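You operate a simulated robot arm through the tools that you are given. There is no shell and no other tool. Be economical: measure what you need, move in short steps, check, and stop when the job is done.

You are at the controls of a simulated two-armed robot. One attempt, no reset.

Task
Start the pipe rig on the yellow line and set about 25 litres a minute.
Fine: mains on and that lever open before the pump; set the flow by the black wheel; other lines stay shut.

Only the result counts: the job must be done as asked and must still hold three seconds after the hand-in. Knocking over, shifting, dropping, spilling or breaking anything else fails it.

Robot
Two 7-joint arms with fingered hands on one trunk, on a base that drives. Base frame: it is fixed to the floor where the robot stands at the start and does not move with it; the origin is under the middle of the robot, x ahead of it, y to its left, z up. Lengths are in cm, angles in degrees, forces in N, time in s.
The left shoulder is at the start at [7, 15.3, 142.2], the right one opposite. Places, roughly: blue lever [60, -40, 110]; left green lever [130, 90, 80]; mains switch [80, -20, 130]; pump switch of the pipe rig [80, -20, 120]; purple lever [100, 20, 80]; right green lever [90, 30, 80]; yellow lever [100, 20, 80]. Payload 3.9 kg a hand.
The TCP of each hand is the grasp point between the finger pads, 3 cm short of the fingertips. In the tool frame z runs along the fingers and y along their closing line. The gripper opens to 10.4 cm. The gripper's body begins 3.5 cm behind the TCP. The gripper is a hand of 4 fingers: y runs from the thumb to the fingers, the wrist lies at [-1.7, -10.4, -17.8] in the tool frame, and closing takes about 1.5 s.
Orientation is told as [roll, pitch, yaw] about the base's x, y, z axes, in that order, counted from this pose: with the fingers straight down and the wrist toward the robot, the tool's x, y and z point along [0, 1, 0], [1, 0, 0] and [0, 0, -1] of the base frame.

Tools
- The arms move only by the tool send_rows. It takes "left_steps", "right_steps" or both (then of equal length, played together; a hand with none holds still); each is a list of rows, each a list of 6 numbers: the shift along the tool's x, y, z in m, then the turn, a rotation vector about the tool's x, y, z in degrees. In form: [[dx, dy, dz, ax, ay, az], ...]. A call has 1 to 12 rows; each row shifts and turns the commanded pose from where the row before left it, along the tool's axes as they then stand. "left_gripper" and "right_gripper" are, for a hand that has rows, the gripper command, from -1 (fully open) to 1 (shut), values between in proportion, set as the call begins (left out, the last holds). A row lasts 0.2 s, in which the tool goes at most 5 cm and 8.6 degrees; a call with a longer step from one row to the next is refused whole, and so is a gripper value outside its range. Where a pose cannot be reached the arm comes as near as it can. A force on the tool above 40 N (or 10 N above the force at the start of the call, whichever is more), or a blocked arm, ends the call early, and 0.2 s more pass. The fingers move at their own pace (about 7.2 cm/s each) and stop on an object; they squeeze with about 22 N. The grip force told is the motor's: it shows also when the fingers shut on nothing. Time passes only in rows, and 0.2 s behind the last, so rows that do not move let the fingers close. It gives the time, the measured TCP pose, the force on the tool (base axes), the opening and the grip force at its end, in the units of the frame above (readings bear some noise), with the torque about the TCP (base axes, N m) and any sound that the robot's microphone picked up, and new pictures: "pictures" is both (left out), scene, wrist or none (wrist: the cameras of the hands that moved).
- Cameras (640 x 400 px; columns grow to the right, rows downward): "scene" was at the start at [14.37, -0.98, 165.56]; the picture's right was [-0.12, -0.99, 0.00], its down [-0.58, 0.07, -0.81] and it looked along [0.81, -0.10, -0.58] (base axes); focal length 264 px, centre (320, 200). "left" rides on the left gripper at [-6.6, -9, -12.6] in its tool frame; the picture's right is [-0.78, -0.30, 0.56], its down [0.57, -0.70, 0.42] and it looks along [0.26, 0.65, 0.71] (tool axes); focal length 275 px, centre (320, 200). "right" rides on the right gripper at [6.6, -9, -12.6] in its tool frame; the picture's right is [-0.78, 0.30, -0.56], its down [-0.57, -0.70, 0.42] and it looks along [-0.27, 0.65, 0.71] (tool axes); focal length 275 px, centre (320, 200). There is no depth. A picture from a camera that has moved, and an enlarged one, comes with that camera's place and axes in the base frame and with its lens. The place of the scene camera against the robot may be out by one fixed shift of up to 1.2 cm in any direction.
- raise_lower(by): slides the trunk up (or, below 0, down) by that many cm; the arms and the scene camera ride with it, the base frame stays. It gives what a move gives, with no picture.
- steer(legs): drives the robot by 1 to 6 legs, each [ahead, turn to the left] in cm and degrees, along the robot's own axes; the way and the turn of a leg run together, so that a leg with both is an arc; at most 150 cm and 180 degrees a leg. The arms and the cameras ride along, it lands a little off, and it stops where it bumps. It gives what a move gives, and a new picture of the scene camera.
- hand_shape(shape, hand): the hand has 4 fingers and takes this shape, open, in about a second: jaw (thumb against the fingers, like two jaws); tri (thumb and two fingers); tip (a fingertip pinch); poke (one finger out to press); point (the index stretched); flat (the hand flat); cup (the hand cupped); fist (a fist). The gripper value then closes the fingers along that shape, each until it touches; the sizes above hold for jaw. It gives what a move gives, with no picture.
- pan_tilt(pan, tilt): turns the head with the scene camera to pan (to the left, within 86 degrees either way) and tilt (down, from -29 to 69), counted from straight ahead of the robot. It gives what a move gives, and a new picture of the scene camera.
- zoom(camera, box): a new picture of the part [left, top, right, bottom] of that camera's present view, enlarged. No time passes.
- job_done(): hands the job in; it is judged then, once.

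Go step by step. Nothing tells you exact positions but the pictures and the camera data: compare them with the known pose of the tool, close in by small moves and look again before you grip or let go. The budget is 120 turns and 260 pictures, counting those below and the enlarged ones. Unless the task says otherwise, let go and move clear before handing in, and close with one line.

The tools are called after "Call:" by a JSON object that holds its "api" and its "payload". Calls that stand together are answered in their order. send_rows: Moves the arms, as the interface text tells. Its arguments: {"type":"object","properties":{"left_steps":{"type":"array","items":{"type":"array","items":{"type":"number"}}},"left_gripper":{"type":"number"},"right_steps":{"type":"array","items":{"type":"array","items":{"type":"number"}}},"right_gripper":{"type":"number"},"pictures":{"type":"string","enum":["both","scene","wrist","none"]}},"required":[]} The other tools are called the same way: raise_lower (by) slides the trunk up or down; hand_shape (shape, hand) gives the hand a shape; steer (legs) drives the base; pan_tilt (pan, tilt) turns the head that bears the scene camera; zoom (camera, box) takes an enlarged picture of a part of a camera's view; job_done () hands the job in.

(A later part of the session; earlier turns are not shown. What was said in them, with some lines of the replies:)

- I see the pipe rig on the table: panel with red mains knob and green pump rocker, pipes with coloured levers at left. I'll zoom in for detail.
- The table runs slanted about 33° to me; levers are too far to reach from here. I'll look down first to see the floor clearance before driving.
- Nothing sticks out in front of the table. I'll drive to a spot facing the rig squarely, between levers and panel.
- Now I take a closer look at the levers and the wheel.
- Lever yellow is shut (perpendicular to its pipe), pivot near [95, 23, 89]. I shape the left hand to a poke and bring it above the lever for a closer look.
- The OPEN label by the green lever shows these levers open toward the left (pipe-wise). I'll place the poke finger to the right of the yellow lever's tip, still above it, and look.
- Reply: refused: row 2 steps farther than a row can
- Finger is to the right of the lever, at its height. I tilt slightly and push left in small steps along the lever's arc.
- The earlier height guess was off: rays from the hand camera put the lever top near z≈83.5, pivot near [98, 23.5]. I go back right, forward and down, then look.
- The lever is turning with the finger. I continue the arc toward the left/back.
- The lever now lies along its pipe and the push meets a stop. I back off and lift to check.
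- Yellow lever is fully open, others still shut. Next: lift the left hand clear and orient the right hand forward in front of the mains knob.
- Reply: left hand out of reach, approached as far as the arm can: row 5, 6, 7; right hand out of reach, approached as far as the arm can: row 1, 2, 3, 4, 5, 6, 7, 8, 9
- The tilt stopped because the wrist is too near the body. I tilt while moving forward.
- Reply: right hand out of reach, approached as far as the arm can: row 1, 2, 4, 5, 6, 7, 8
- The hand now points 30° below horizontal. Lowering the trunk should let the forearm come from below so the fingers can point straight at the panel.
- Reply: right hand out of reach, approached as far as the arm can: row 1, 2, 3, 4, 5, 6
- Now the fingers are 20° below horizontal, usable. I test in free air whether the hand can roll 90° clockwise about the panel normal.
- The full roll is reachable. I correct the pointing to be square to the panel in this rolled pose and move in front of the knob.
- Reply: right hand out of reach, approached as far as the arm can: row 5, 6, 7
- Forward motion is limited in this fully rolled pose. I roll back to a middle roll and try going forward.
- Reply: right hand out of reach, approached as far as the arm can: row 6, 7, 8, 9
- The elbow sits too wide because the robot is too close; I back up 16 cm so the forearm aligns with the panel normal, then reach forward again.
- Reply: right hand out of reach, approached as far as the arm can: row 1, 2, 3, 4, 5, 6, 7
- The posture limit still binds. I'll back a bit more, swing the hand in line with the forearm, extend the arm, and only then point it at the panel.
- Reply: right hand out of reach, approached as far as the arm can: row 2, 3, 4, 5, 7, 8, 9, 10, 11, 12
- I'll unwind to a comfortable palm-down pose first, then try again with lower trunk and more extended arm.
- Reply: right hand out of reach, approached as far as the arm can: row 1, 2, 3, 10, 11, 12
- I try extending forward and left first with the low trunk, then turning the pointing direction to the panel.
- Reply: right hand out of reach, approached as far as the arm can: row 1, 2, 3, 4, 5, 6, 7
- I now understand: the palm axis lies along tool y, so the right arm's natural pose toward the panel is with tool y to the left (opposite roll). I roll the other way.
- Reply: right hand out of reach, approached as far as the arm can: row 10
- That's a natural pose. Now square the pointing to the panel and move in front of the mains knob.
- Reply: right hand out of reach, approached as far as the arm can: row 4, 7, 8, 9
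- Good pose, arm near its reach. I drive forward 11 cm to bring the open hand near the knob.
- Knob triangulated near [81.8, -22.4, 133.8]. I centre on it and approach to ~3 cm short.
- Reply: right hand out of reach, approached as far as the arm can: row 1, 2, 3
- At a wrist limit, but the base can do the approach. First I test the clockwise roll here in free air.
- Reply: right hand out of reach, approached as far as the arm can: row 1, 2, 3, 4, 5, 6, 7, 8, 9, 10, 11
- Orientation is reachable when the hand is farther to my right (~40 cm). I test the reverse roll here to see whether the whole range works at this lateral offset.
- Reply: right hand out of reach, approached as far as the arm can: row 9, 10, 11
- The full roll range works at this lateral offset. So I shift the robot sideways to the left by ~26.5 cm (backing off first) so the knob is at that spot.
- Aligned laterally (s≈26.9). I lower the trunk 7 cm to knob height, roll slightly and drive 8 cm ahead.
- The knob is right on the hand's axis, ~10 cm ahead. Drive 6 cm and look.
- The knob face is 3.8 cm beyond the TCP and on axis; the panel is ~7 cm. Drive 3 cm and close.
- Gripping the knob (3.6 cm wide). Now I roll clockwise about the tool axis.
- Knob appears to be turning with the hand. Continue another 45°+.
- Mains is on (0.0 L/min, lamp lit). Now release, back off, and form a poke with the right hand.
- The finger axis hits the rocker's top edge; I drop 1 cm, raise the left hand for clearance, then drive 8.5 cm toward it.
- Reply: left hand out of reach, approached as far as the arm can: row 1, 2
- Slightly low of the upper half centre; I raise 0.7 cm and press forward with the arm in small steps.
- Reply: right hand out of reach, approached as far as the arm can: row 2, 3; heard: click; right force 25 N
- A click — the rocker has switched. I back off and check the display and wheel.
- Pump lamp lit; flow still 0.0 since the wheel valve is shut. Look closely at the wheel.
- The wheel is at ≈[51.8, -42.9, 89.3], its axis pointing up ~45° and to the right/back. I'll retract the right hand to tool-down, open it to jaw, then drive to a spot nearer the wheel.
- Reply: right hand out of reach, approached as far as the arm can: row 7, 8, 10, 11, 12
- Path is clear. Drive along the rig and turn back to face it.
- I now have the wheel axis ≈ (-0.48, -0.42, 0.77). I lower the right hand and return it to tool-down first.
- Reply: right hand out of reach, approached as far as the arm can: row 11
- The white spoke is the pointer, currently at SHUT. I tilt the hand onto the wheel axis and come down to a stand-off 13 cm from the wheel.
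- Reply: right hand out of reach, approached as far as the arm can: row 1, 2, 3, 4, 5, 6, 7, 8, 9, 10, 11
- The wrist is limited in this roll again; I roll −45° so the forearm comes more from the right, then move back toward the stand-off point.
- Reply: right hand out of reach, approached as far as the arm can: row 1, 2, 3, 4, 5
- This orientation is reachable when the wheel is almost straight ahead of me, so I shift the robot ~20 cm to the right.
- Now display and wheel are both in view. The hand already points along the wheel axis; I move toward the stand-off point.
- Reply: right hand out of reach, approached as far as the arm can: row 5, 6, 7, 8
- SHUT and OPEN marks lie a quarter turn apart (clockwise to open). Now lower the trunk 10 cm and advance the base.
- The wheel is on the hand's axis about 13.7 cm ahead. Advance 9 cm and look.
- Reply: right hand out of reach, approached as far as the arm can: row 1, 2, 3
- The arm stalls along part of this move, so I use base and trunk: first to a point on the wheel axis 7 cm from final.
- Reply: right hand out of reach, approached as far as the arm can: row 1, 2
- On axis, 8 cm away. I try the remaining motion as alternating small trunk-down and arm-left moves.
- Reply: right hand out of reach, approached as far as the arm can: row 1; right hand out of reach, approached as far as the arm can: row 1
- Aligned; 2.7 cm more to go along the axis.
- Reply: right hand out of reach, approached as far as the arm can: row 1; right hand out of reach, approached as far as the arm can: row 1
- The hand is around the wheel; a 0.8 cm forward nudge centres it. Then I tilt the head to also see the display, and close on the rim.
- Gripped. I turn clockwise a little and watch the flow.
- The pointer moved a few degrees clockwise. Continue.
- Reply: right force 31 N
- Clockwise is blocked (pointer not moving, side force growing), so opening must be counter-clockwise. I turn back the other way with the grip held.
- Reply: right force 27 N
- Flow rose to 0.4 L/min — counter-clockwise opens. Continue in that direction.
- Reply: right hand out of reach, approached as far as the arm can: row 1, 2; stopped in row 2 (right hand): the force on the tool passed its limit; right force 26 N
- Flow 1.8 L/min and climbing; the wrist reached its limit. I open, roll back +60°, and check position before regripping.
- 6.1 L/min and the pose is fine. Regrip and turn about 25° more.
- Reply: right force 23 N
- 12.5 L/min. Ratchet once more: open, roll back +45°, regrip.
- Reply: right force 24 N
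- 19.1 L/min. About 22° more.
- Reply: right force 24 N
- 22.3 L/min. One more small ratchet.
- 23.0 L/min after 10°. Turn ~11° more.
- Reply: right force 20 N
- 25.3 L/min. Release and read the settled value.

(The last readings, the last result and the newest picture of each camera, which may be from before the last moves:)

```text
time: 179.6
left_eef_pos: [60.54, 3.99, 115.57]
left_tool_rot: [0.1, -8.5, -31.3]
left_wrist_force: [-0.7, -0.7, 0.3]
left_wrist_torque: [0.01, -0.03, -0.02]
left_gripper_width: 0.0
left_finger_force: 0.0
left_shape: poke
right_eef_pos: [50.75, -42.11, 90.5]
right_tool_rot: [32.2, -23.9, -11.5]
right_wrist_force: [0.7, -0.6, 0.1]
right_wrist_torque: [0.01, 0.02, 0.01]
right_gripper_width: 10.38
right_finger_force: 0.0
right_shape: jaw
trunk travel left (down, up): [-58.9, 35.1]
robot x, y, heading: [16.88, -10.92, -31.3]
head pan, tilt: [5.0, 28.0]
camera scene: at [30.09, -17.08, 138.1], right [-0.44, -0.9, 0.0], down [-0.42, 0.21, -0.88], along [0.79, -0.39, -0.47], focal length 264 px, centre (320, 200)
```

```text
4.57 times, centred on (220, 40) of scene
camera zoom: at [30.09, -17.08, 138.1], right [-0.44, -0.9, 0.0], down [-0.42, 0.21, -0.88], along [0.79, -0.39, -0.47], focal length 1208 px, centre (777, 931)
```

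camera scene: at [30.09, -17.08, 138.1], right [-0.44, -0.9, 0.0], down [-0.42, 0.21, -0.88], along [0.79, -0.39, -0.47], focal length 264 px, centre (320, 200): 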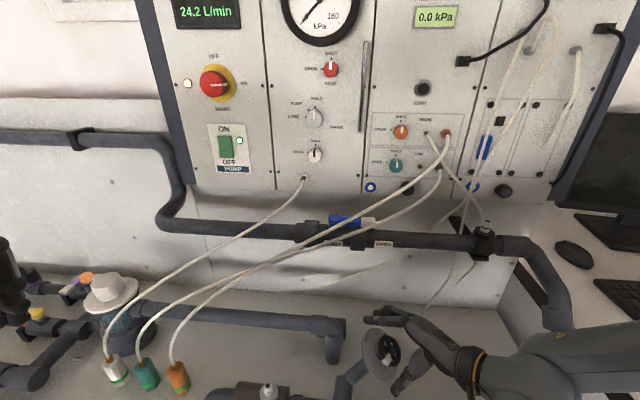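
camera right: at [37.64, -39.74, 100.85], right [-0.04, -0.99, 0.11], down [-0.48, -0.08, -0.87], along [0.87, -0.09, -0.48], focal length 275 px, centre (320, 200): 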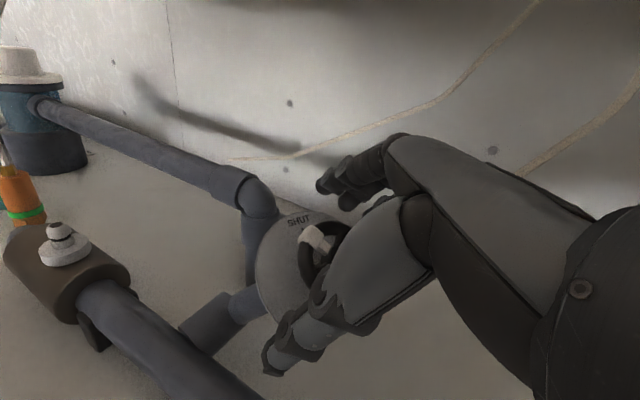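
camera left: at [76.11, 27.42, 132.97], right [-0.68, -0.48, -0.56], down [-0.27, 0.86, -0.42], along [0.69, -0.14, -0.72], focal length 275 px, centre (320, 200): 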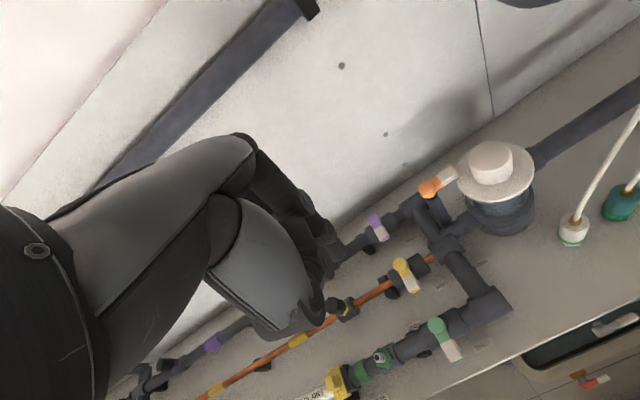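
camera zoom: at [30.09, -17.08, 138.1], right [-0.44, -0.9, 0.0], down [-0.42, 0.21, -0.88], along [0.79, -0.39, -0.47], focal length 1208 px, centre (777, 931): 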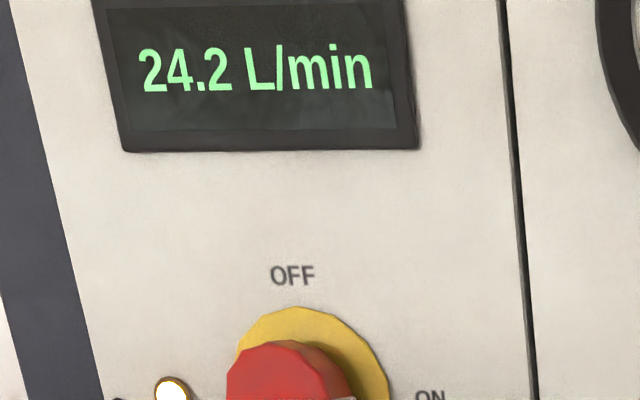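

24.2 settled. One small trim of ~8°.

Call:
{"api": "send_rows", "payload": {"right_steps": [[0, 0, 0, 0, 0, 8], [0, 0, 0, 0, 0, 0]], "pictures": "none"}}

Call:
{"api": "send_rows", "payload": {"right_steps": [[0, 0, 0, 0, 0, 0], [0, 0, 0, 0, 0, 0], [0, 0, 0, 0, 0, 0], [0, 0, 0, 0, 0, 0], [0, 0, 0, 0, 0, 0], [0, 0, 0, 0, 0, 0], [0, 0, 0, 0, 0, 0], [0, 0, 0, 0, 0, -4.5], [0, 0, 0, 0, 0, -4], [0, 0, 0, 0, 0, 0], [0, 0, 0, 0, 0, 0], [0, 0, 0, 0, 0, 0]], "right_gripper": 1, "pictures": "scene"}}

Call:
{"api": "send_rows", "payload": {"right_steps": [[0, 0, 0, 0, 0, 0], [0, 0, 0, 0, 0, 0], [0, 0, 0, 0, 0, 0], [0, 0, 0, 0, 0, 0], [0, 0, 0, 0, 0, 0], [0, 0, 0, 0, 0, 0], [0, 0, 0, 0, 0, 0], [0, 0, 0, 0, 0, 0], [0, 0, 0, 0, 0, 0], [0, 0, 0, 0, 0, 0], [0, 0, 0, 0, 0, 0], [0, 0, 0, 0, 0, 0]], "right_gripper": -1, "pictures": "none"}}

Call:
{"api": "zoom", "payload": {"camera": "scene", "box": [150, 0, 290, 80]}}

```text
time: 180.2
left_eef_pos: [60.58, 3.93, 115.45]
left_tool_rot: [0.1, -8.5, -31.3]
left_wrist_force: [-0.3, -0.6, -0.2]
left_wrist_torque: [0.03, -0.01, -0.04]
left_gripper_width: 0.0
left_finger_force: 0.1
left_shape: poke
right_eef_pos: [50.72, -42.26, 90.47]
right_tool_rot: [34.9, -19.5, -18.6]
right_wrist_force: [-0.8, 0.3, 0.4]
right_wrist_torque: [-0.01, 0.01, -0.06]
right_gripper_width: 10.38
right_finger_force: 0.1
right_shape: jaw
trunk travel left (down, up): [-58.9, 35.1]
robot x, y, heading: [16.58, -10.77, -31.3]
head pan, tilt: [5.0, 28.0]
```

```text
time: 182.8
left_eef_pos: [60.72, 3.91, 115.38]
left_tool_rot: [-0.1, -8.5, -31.3]
left_wrist_force: [0.6, 0.4, -0.7]
left_wrist_torque: [0.03, -0.01, -0.02]
left_gripper_width: 0.0
left_finger_force: 0.1
left_shape: poke
right_eef_pos: [50.72, -42.15, 90.43]
right_tool_rot: [32.0, -24.0, -10.8]
right_wrist_force: [-0.8, 5.1, -11.4]
right_wrist_torque: [0.11, 0.37, 0.13]
right_gripper_width: 3.64
right_finger_force: 22.1
right_shape: jaw
trunk travel left (down, up): [-58.9, 35.1]
robot x, y, heading: [16.85, -10.46, -31.1]
head pan, tilt: [5.0, 28.0]
camera scene: at [30.16, -17.06, 138.09], right [-0.44, -0.9, 0.0], down [-0.42, 0.21, -0.88], along [0.79, -0.39, -0.47], focal length 264 px, centre (320, 200)
```

scene: 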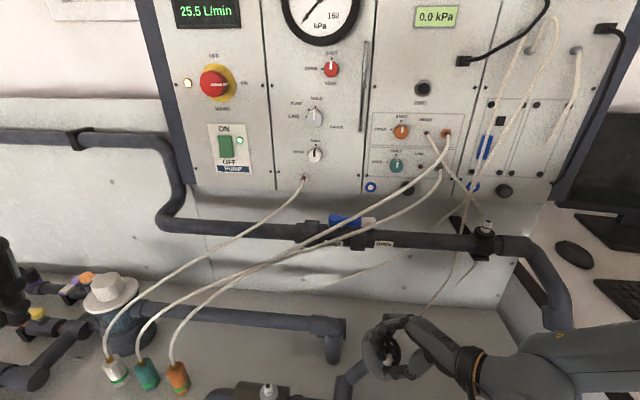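

```text
time: 185.4
left_eef_pos: [60.63, 4.03, 115.36]
left_tool_rot: [0.0, -8.5, -31.3]
left_wrist_force: [0.2, 0.2, 0.2]
left_wrist_torque: [0.0, -0.02, -0.02]
left_gripper_width: 0.0
left_finger_force: 0.1
left_shape: poke
right_eef_pos: [50.65, -42.07, 90.45]
right_tool_rot: [32.0, -24.1, -10.9]
right_wrist_force: [-0.9, 0.5, -1.1]
right_wrist_torque: [-0.04, 0.03, -0.04]
right_gripper_width: 10.34
right_finger_force: 0.0
right_shape: jaw
trunk travel left (down, up): [-58.9, 35.1]
robot x, y, heading: [16.82, -10.42, -31.1]
head pan, tilt: [5.0, 28.0]
```

```text
4.57 times, centred on (220, 40) of scene
camera zoom: at [30.09, -17.08, 138.1], right [-0.44, -0.9, 0.0], down [-0.42, 0.21, -0.88], along [0.79, -0.39, -0.47], focal length 1208 px, centre (777, 931)
```

zoom: 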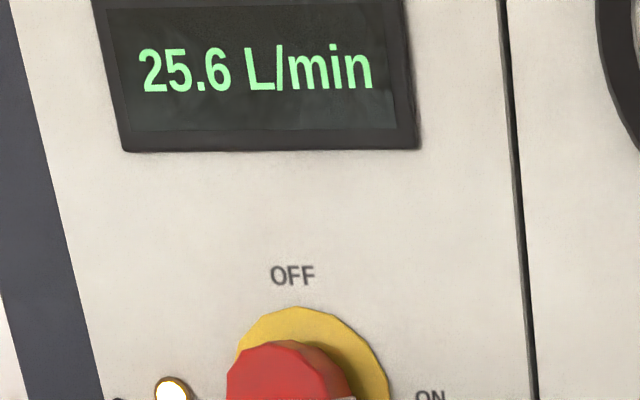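

Settled at 25.6 L/min — about 25. Now I withdraw the hand along the wheel axis.

Call:
{"api": "send_rows", "payload": {"right_steps": [[0, 0, -0.015, 0, 0, 0], [0, 0, -0.015, 0, 0, 0], [0, 0, -0.015, 0, 0, 0], [0, 0, -0.02, 0, 0, 0], [0, 0, -0.02, 0, 0, 0], [0, 0, 0, 0, 0, 0]], "pictures": "scene"}}

```text
time: 186.8
left_eef_pos: [60.62, 3.78, 115.39]
left_tool_rot: [0.0, -8.4, -31.3]
left_wrist_force: [-0.6, -0.3, 0.4]
left_wrist_torque: [0.01, -0.05, 0.01]
left_gripper_width: 0.0
left_finger_force: 0.0
left_shape: poke
right_eef_pos: [46.96, -46.01, 97.13]
right_tool_rot: [32.0, -24.2, -10.9]
right_wrist_force: [-0.1, -0.1, 0.1]
right_wrist_torque: [0.01, 0.02, -0.01]
right_gripper_width: 10.38
right_finger_force: 0.1
right_shape: jaw
trunk travel left (down, up): [-58.9, 35.1]
robot x, y, heading: [17.1, -10.96, -31.1]
head pan, tilt: [5.0, 28.0]
camera scene: at [30.14, -17.09, 138.09], right [-0.44, -0.9, 0.0], down [-0.42, 0.21, -0.88], along [0.79, -0.39, -0.47], focal length 264 px, centre (320, 200)
```

scene: 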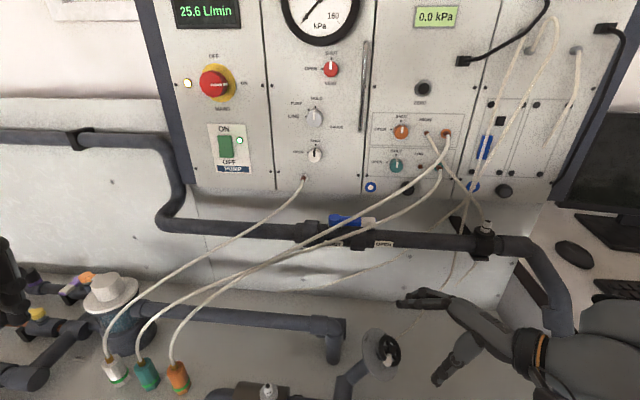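

Clear along the axis. I raise the trunk, back away, and make a final check of levers and display.

Call:
{"api": "raise_lower", "payload": {"by": 15}}

Call:
{"api": "steer", "payload": {"legs": [[-12, 0]]}}

Call:
{"api": "pan_tilt", "payload": {"pan": 25, "tilt": 25}}

Call:
{"api": "zoom", "payload": {"camera": "scene", "box": [60, 140, 380, 340]}}

```text
time: 188.6
left_eef_pos: [60.64, 3.91, 130.26]
left_tool_rot: [0.0, -8.5, -31.3]
left_wrist_force: [0.8, 0.3, -0.6]
left_wrist_torque: [0.02, 0.0, -0.01]
left_gripper_width: 0.0
left_finger_force: 0.1
left_shape: poke
right_eef_pos: [46.9, -46.01, 112.11]
right_tool_rot: [32.0, -24.1, -10.9]
right_wrist_force: [-0.1, -0.7, -0.4]
right_wrist_torque: [0.02, 0.02, -0.02]
right_gripper_width: 10.37
right_finger_force: 0.1
right_shape: jaw
trunk travel left (down, up): [-73.9, 20.1]
robot x, y, heading: [17.05, -10.41, -31.4]
head pan, tilt: [5.0, 28.0]
```

```text
time: 189.8
left_eef_pos: [50.47, 10.24, 130.44]
left_tool_rot: [0.0, -8.4, -31.1]
left_wrist_force: [-0.7, 0.7, 0.4]
left_wrist_torque: [-0.03, 0.0, -0.02]
left_gripper_width: 0.01
left_finger_force: 0.0
left_shape: poke
right_eef_pos: [36.91, -39.71, 111.95]
right_tool_rot: [32.0, -23.9, -10.8]
right_wrist_force: [-0.2, -1.0, 0.4]
right_wrist_torque: [0.02, -0.01, 0.03]
right_gripper_width: 10.35
right_finger_force: 0.0
right_shape: jaw
trunk travel left (down, up): [-73.9, 20.1]
robot x, y, heading: [6.61, -4.56, -31.3]
head pan, tilt: [5.0, 28.0]
camera scene: at [19.95, -11.06, 153.08], right [-0.44, -0.9, 0.0], down [-0.42, 0.21, -0.88], along [0.79, -0.39, -0.47], focal length 264 px, centre (320, 200)
```

scene: 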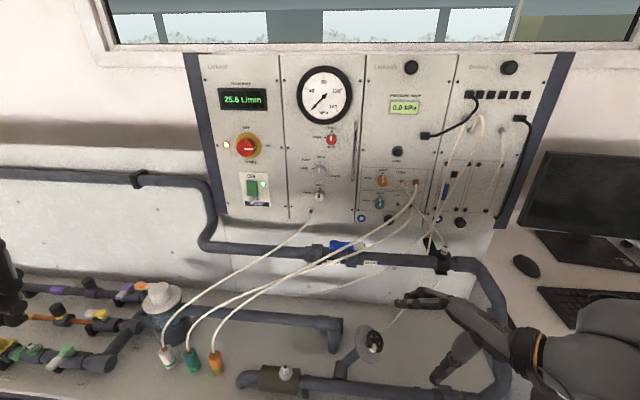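

```text
time: 190.7
left_eef_pos: [50.11, 10.3, 130.53]
left_tool_rot: [0.0, -8.6, -31.1]
left_wrist_force: [-0.9, 0.1, 0.1]
left_wrist_torque: [-0.01, 0.0, -0.01]
left_gripper_width: 0.01
left_finger_force: 0.2
left_shape: poke
right_eef_pos: [36.65, -39.69, 111.92]
right_tool_rot: [31.9, -24.1, -10.8]
right_wrist_force: [0.2, -0.8, -0.6]
right_wrist_torque: [-0.02, -0.02, 0.01]
right_gripper_width: 10.39
right_finger_force: 0.0
right_shape: jaw
trunk travel left (down, up): [-73.9, 20.1]
robot x, y, heading: [6.88, -4.77, -31.3]
head pan, tilt: [25.0, 25.0]
camera scene: at [20.68, -7.84, 153.59], right [-0.11, -0.99, 0.0], down [-0.42, 0.05, -0.91], along [0.9, -0.1, -0.42], focal length 264 px, centre (320, 200)
```

scene: 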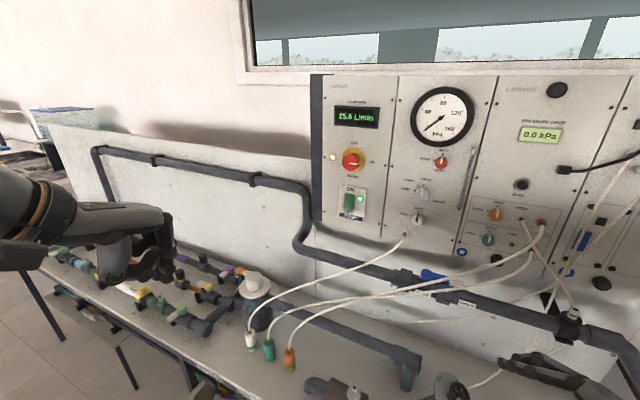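

```text
2.00 times, centred on (220, 240) of scene
camera zoom: at [20.68, -7.84, 153.59], right [-0.11, -0.99, 0.0], down [-0.42, 0.05, -0.91], along [0.9, -0.1, -0.42], focal length 529 px, centre (520, 120)
```

zoom: 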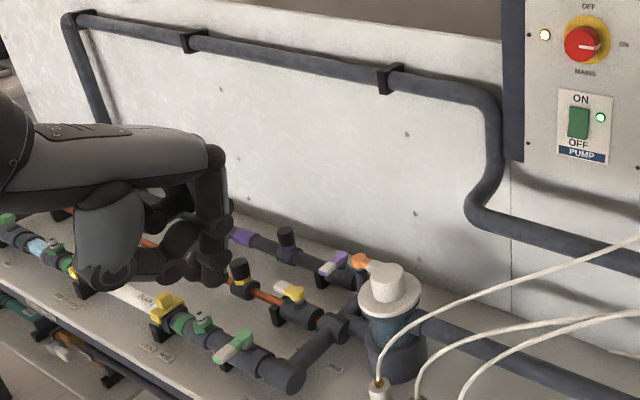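

Mains and pump are on, the yellow lever is open, green and purple are still shut, and the flow holds at 25.6 L/min with both hands clear. I'm handing in.

Call:
{"api": "job_done", "payload": {}}

```text
The job is handed in.
```

The rig is running on the yellow line at 25.6 L/min, with mains and the yellow lever opened before the pump was started. The green and purple levers were still shut at the last check, and both hands are clear.
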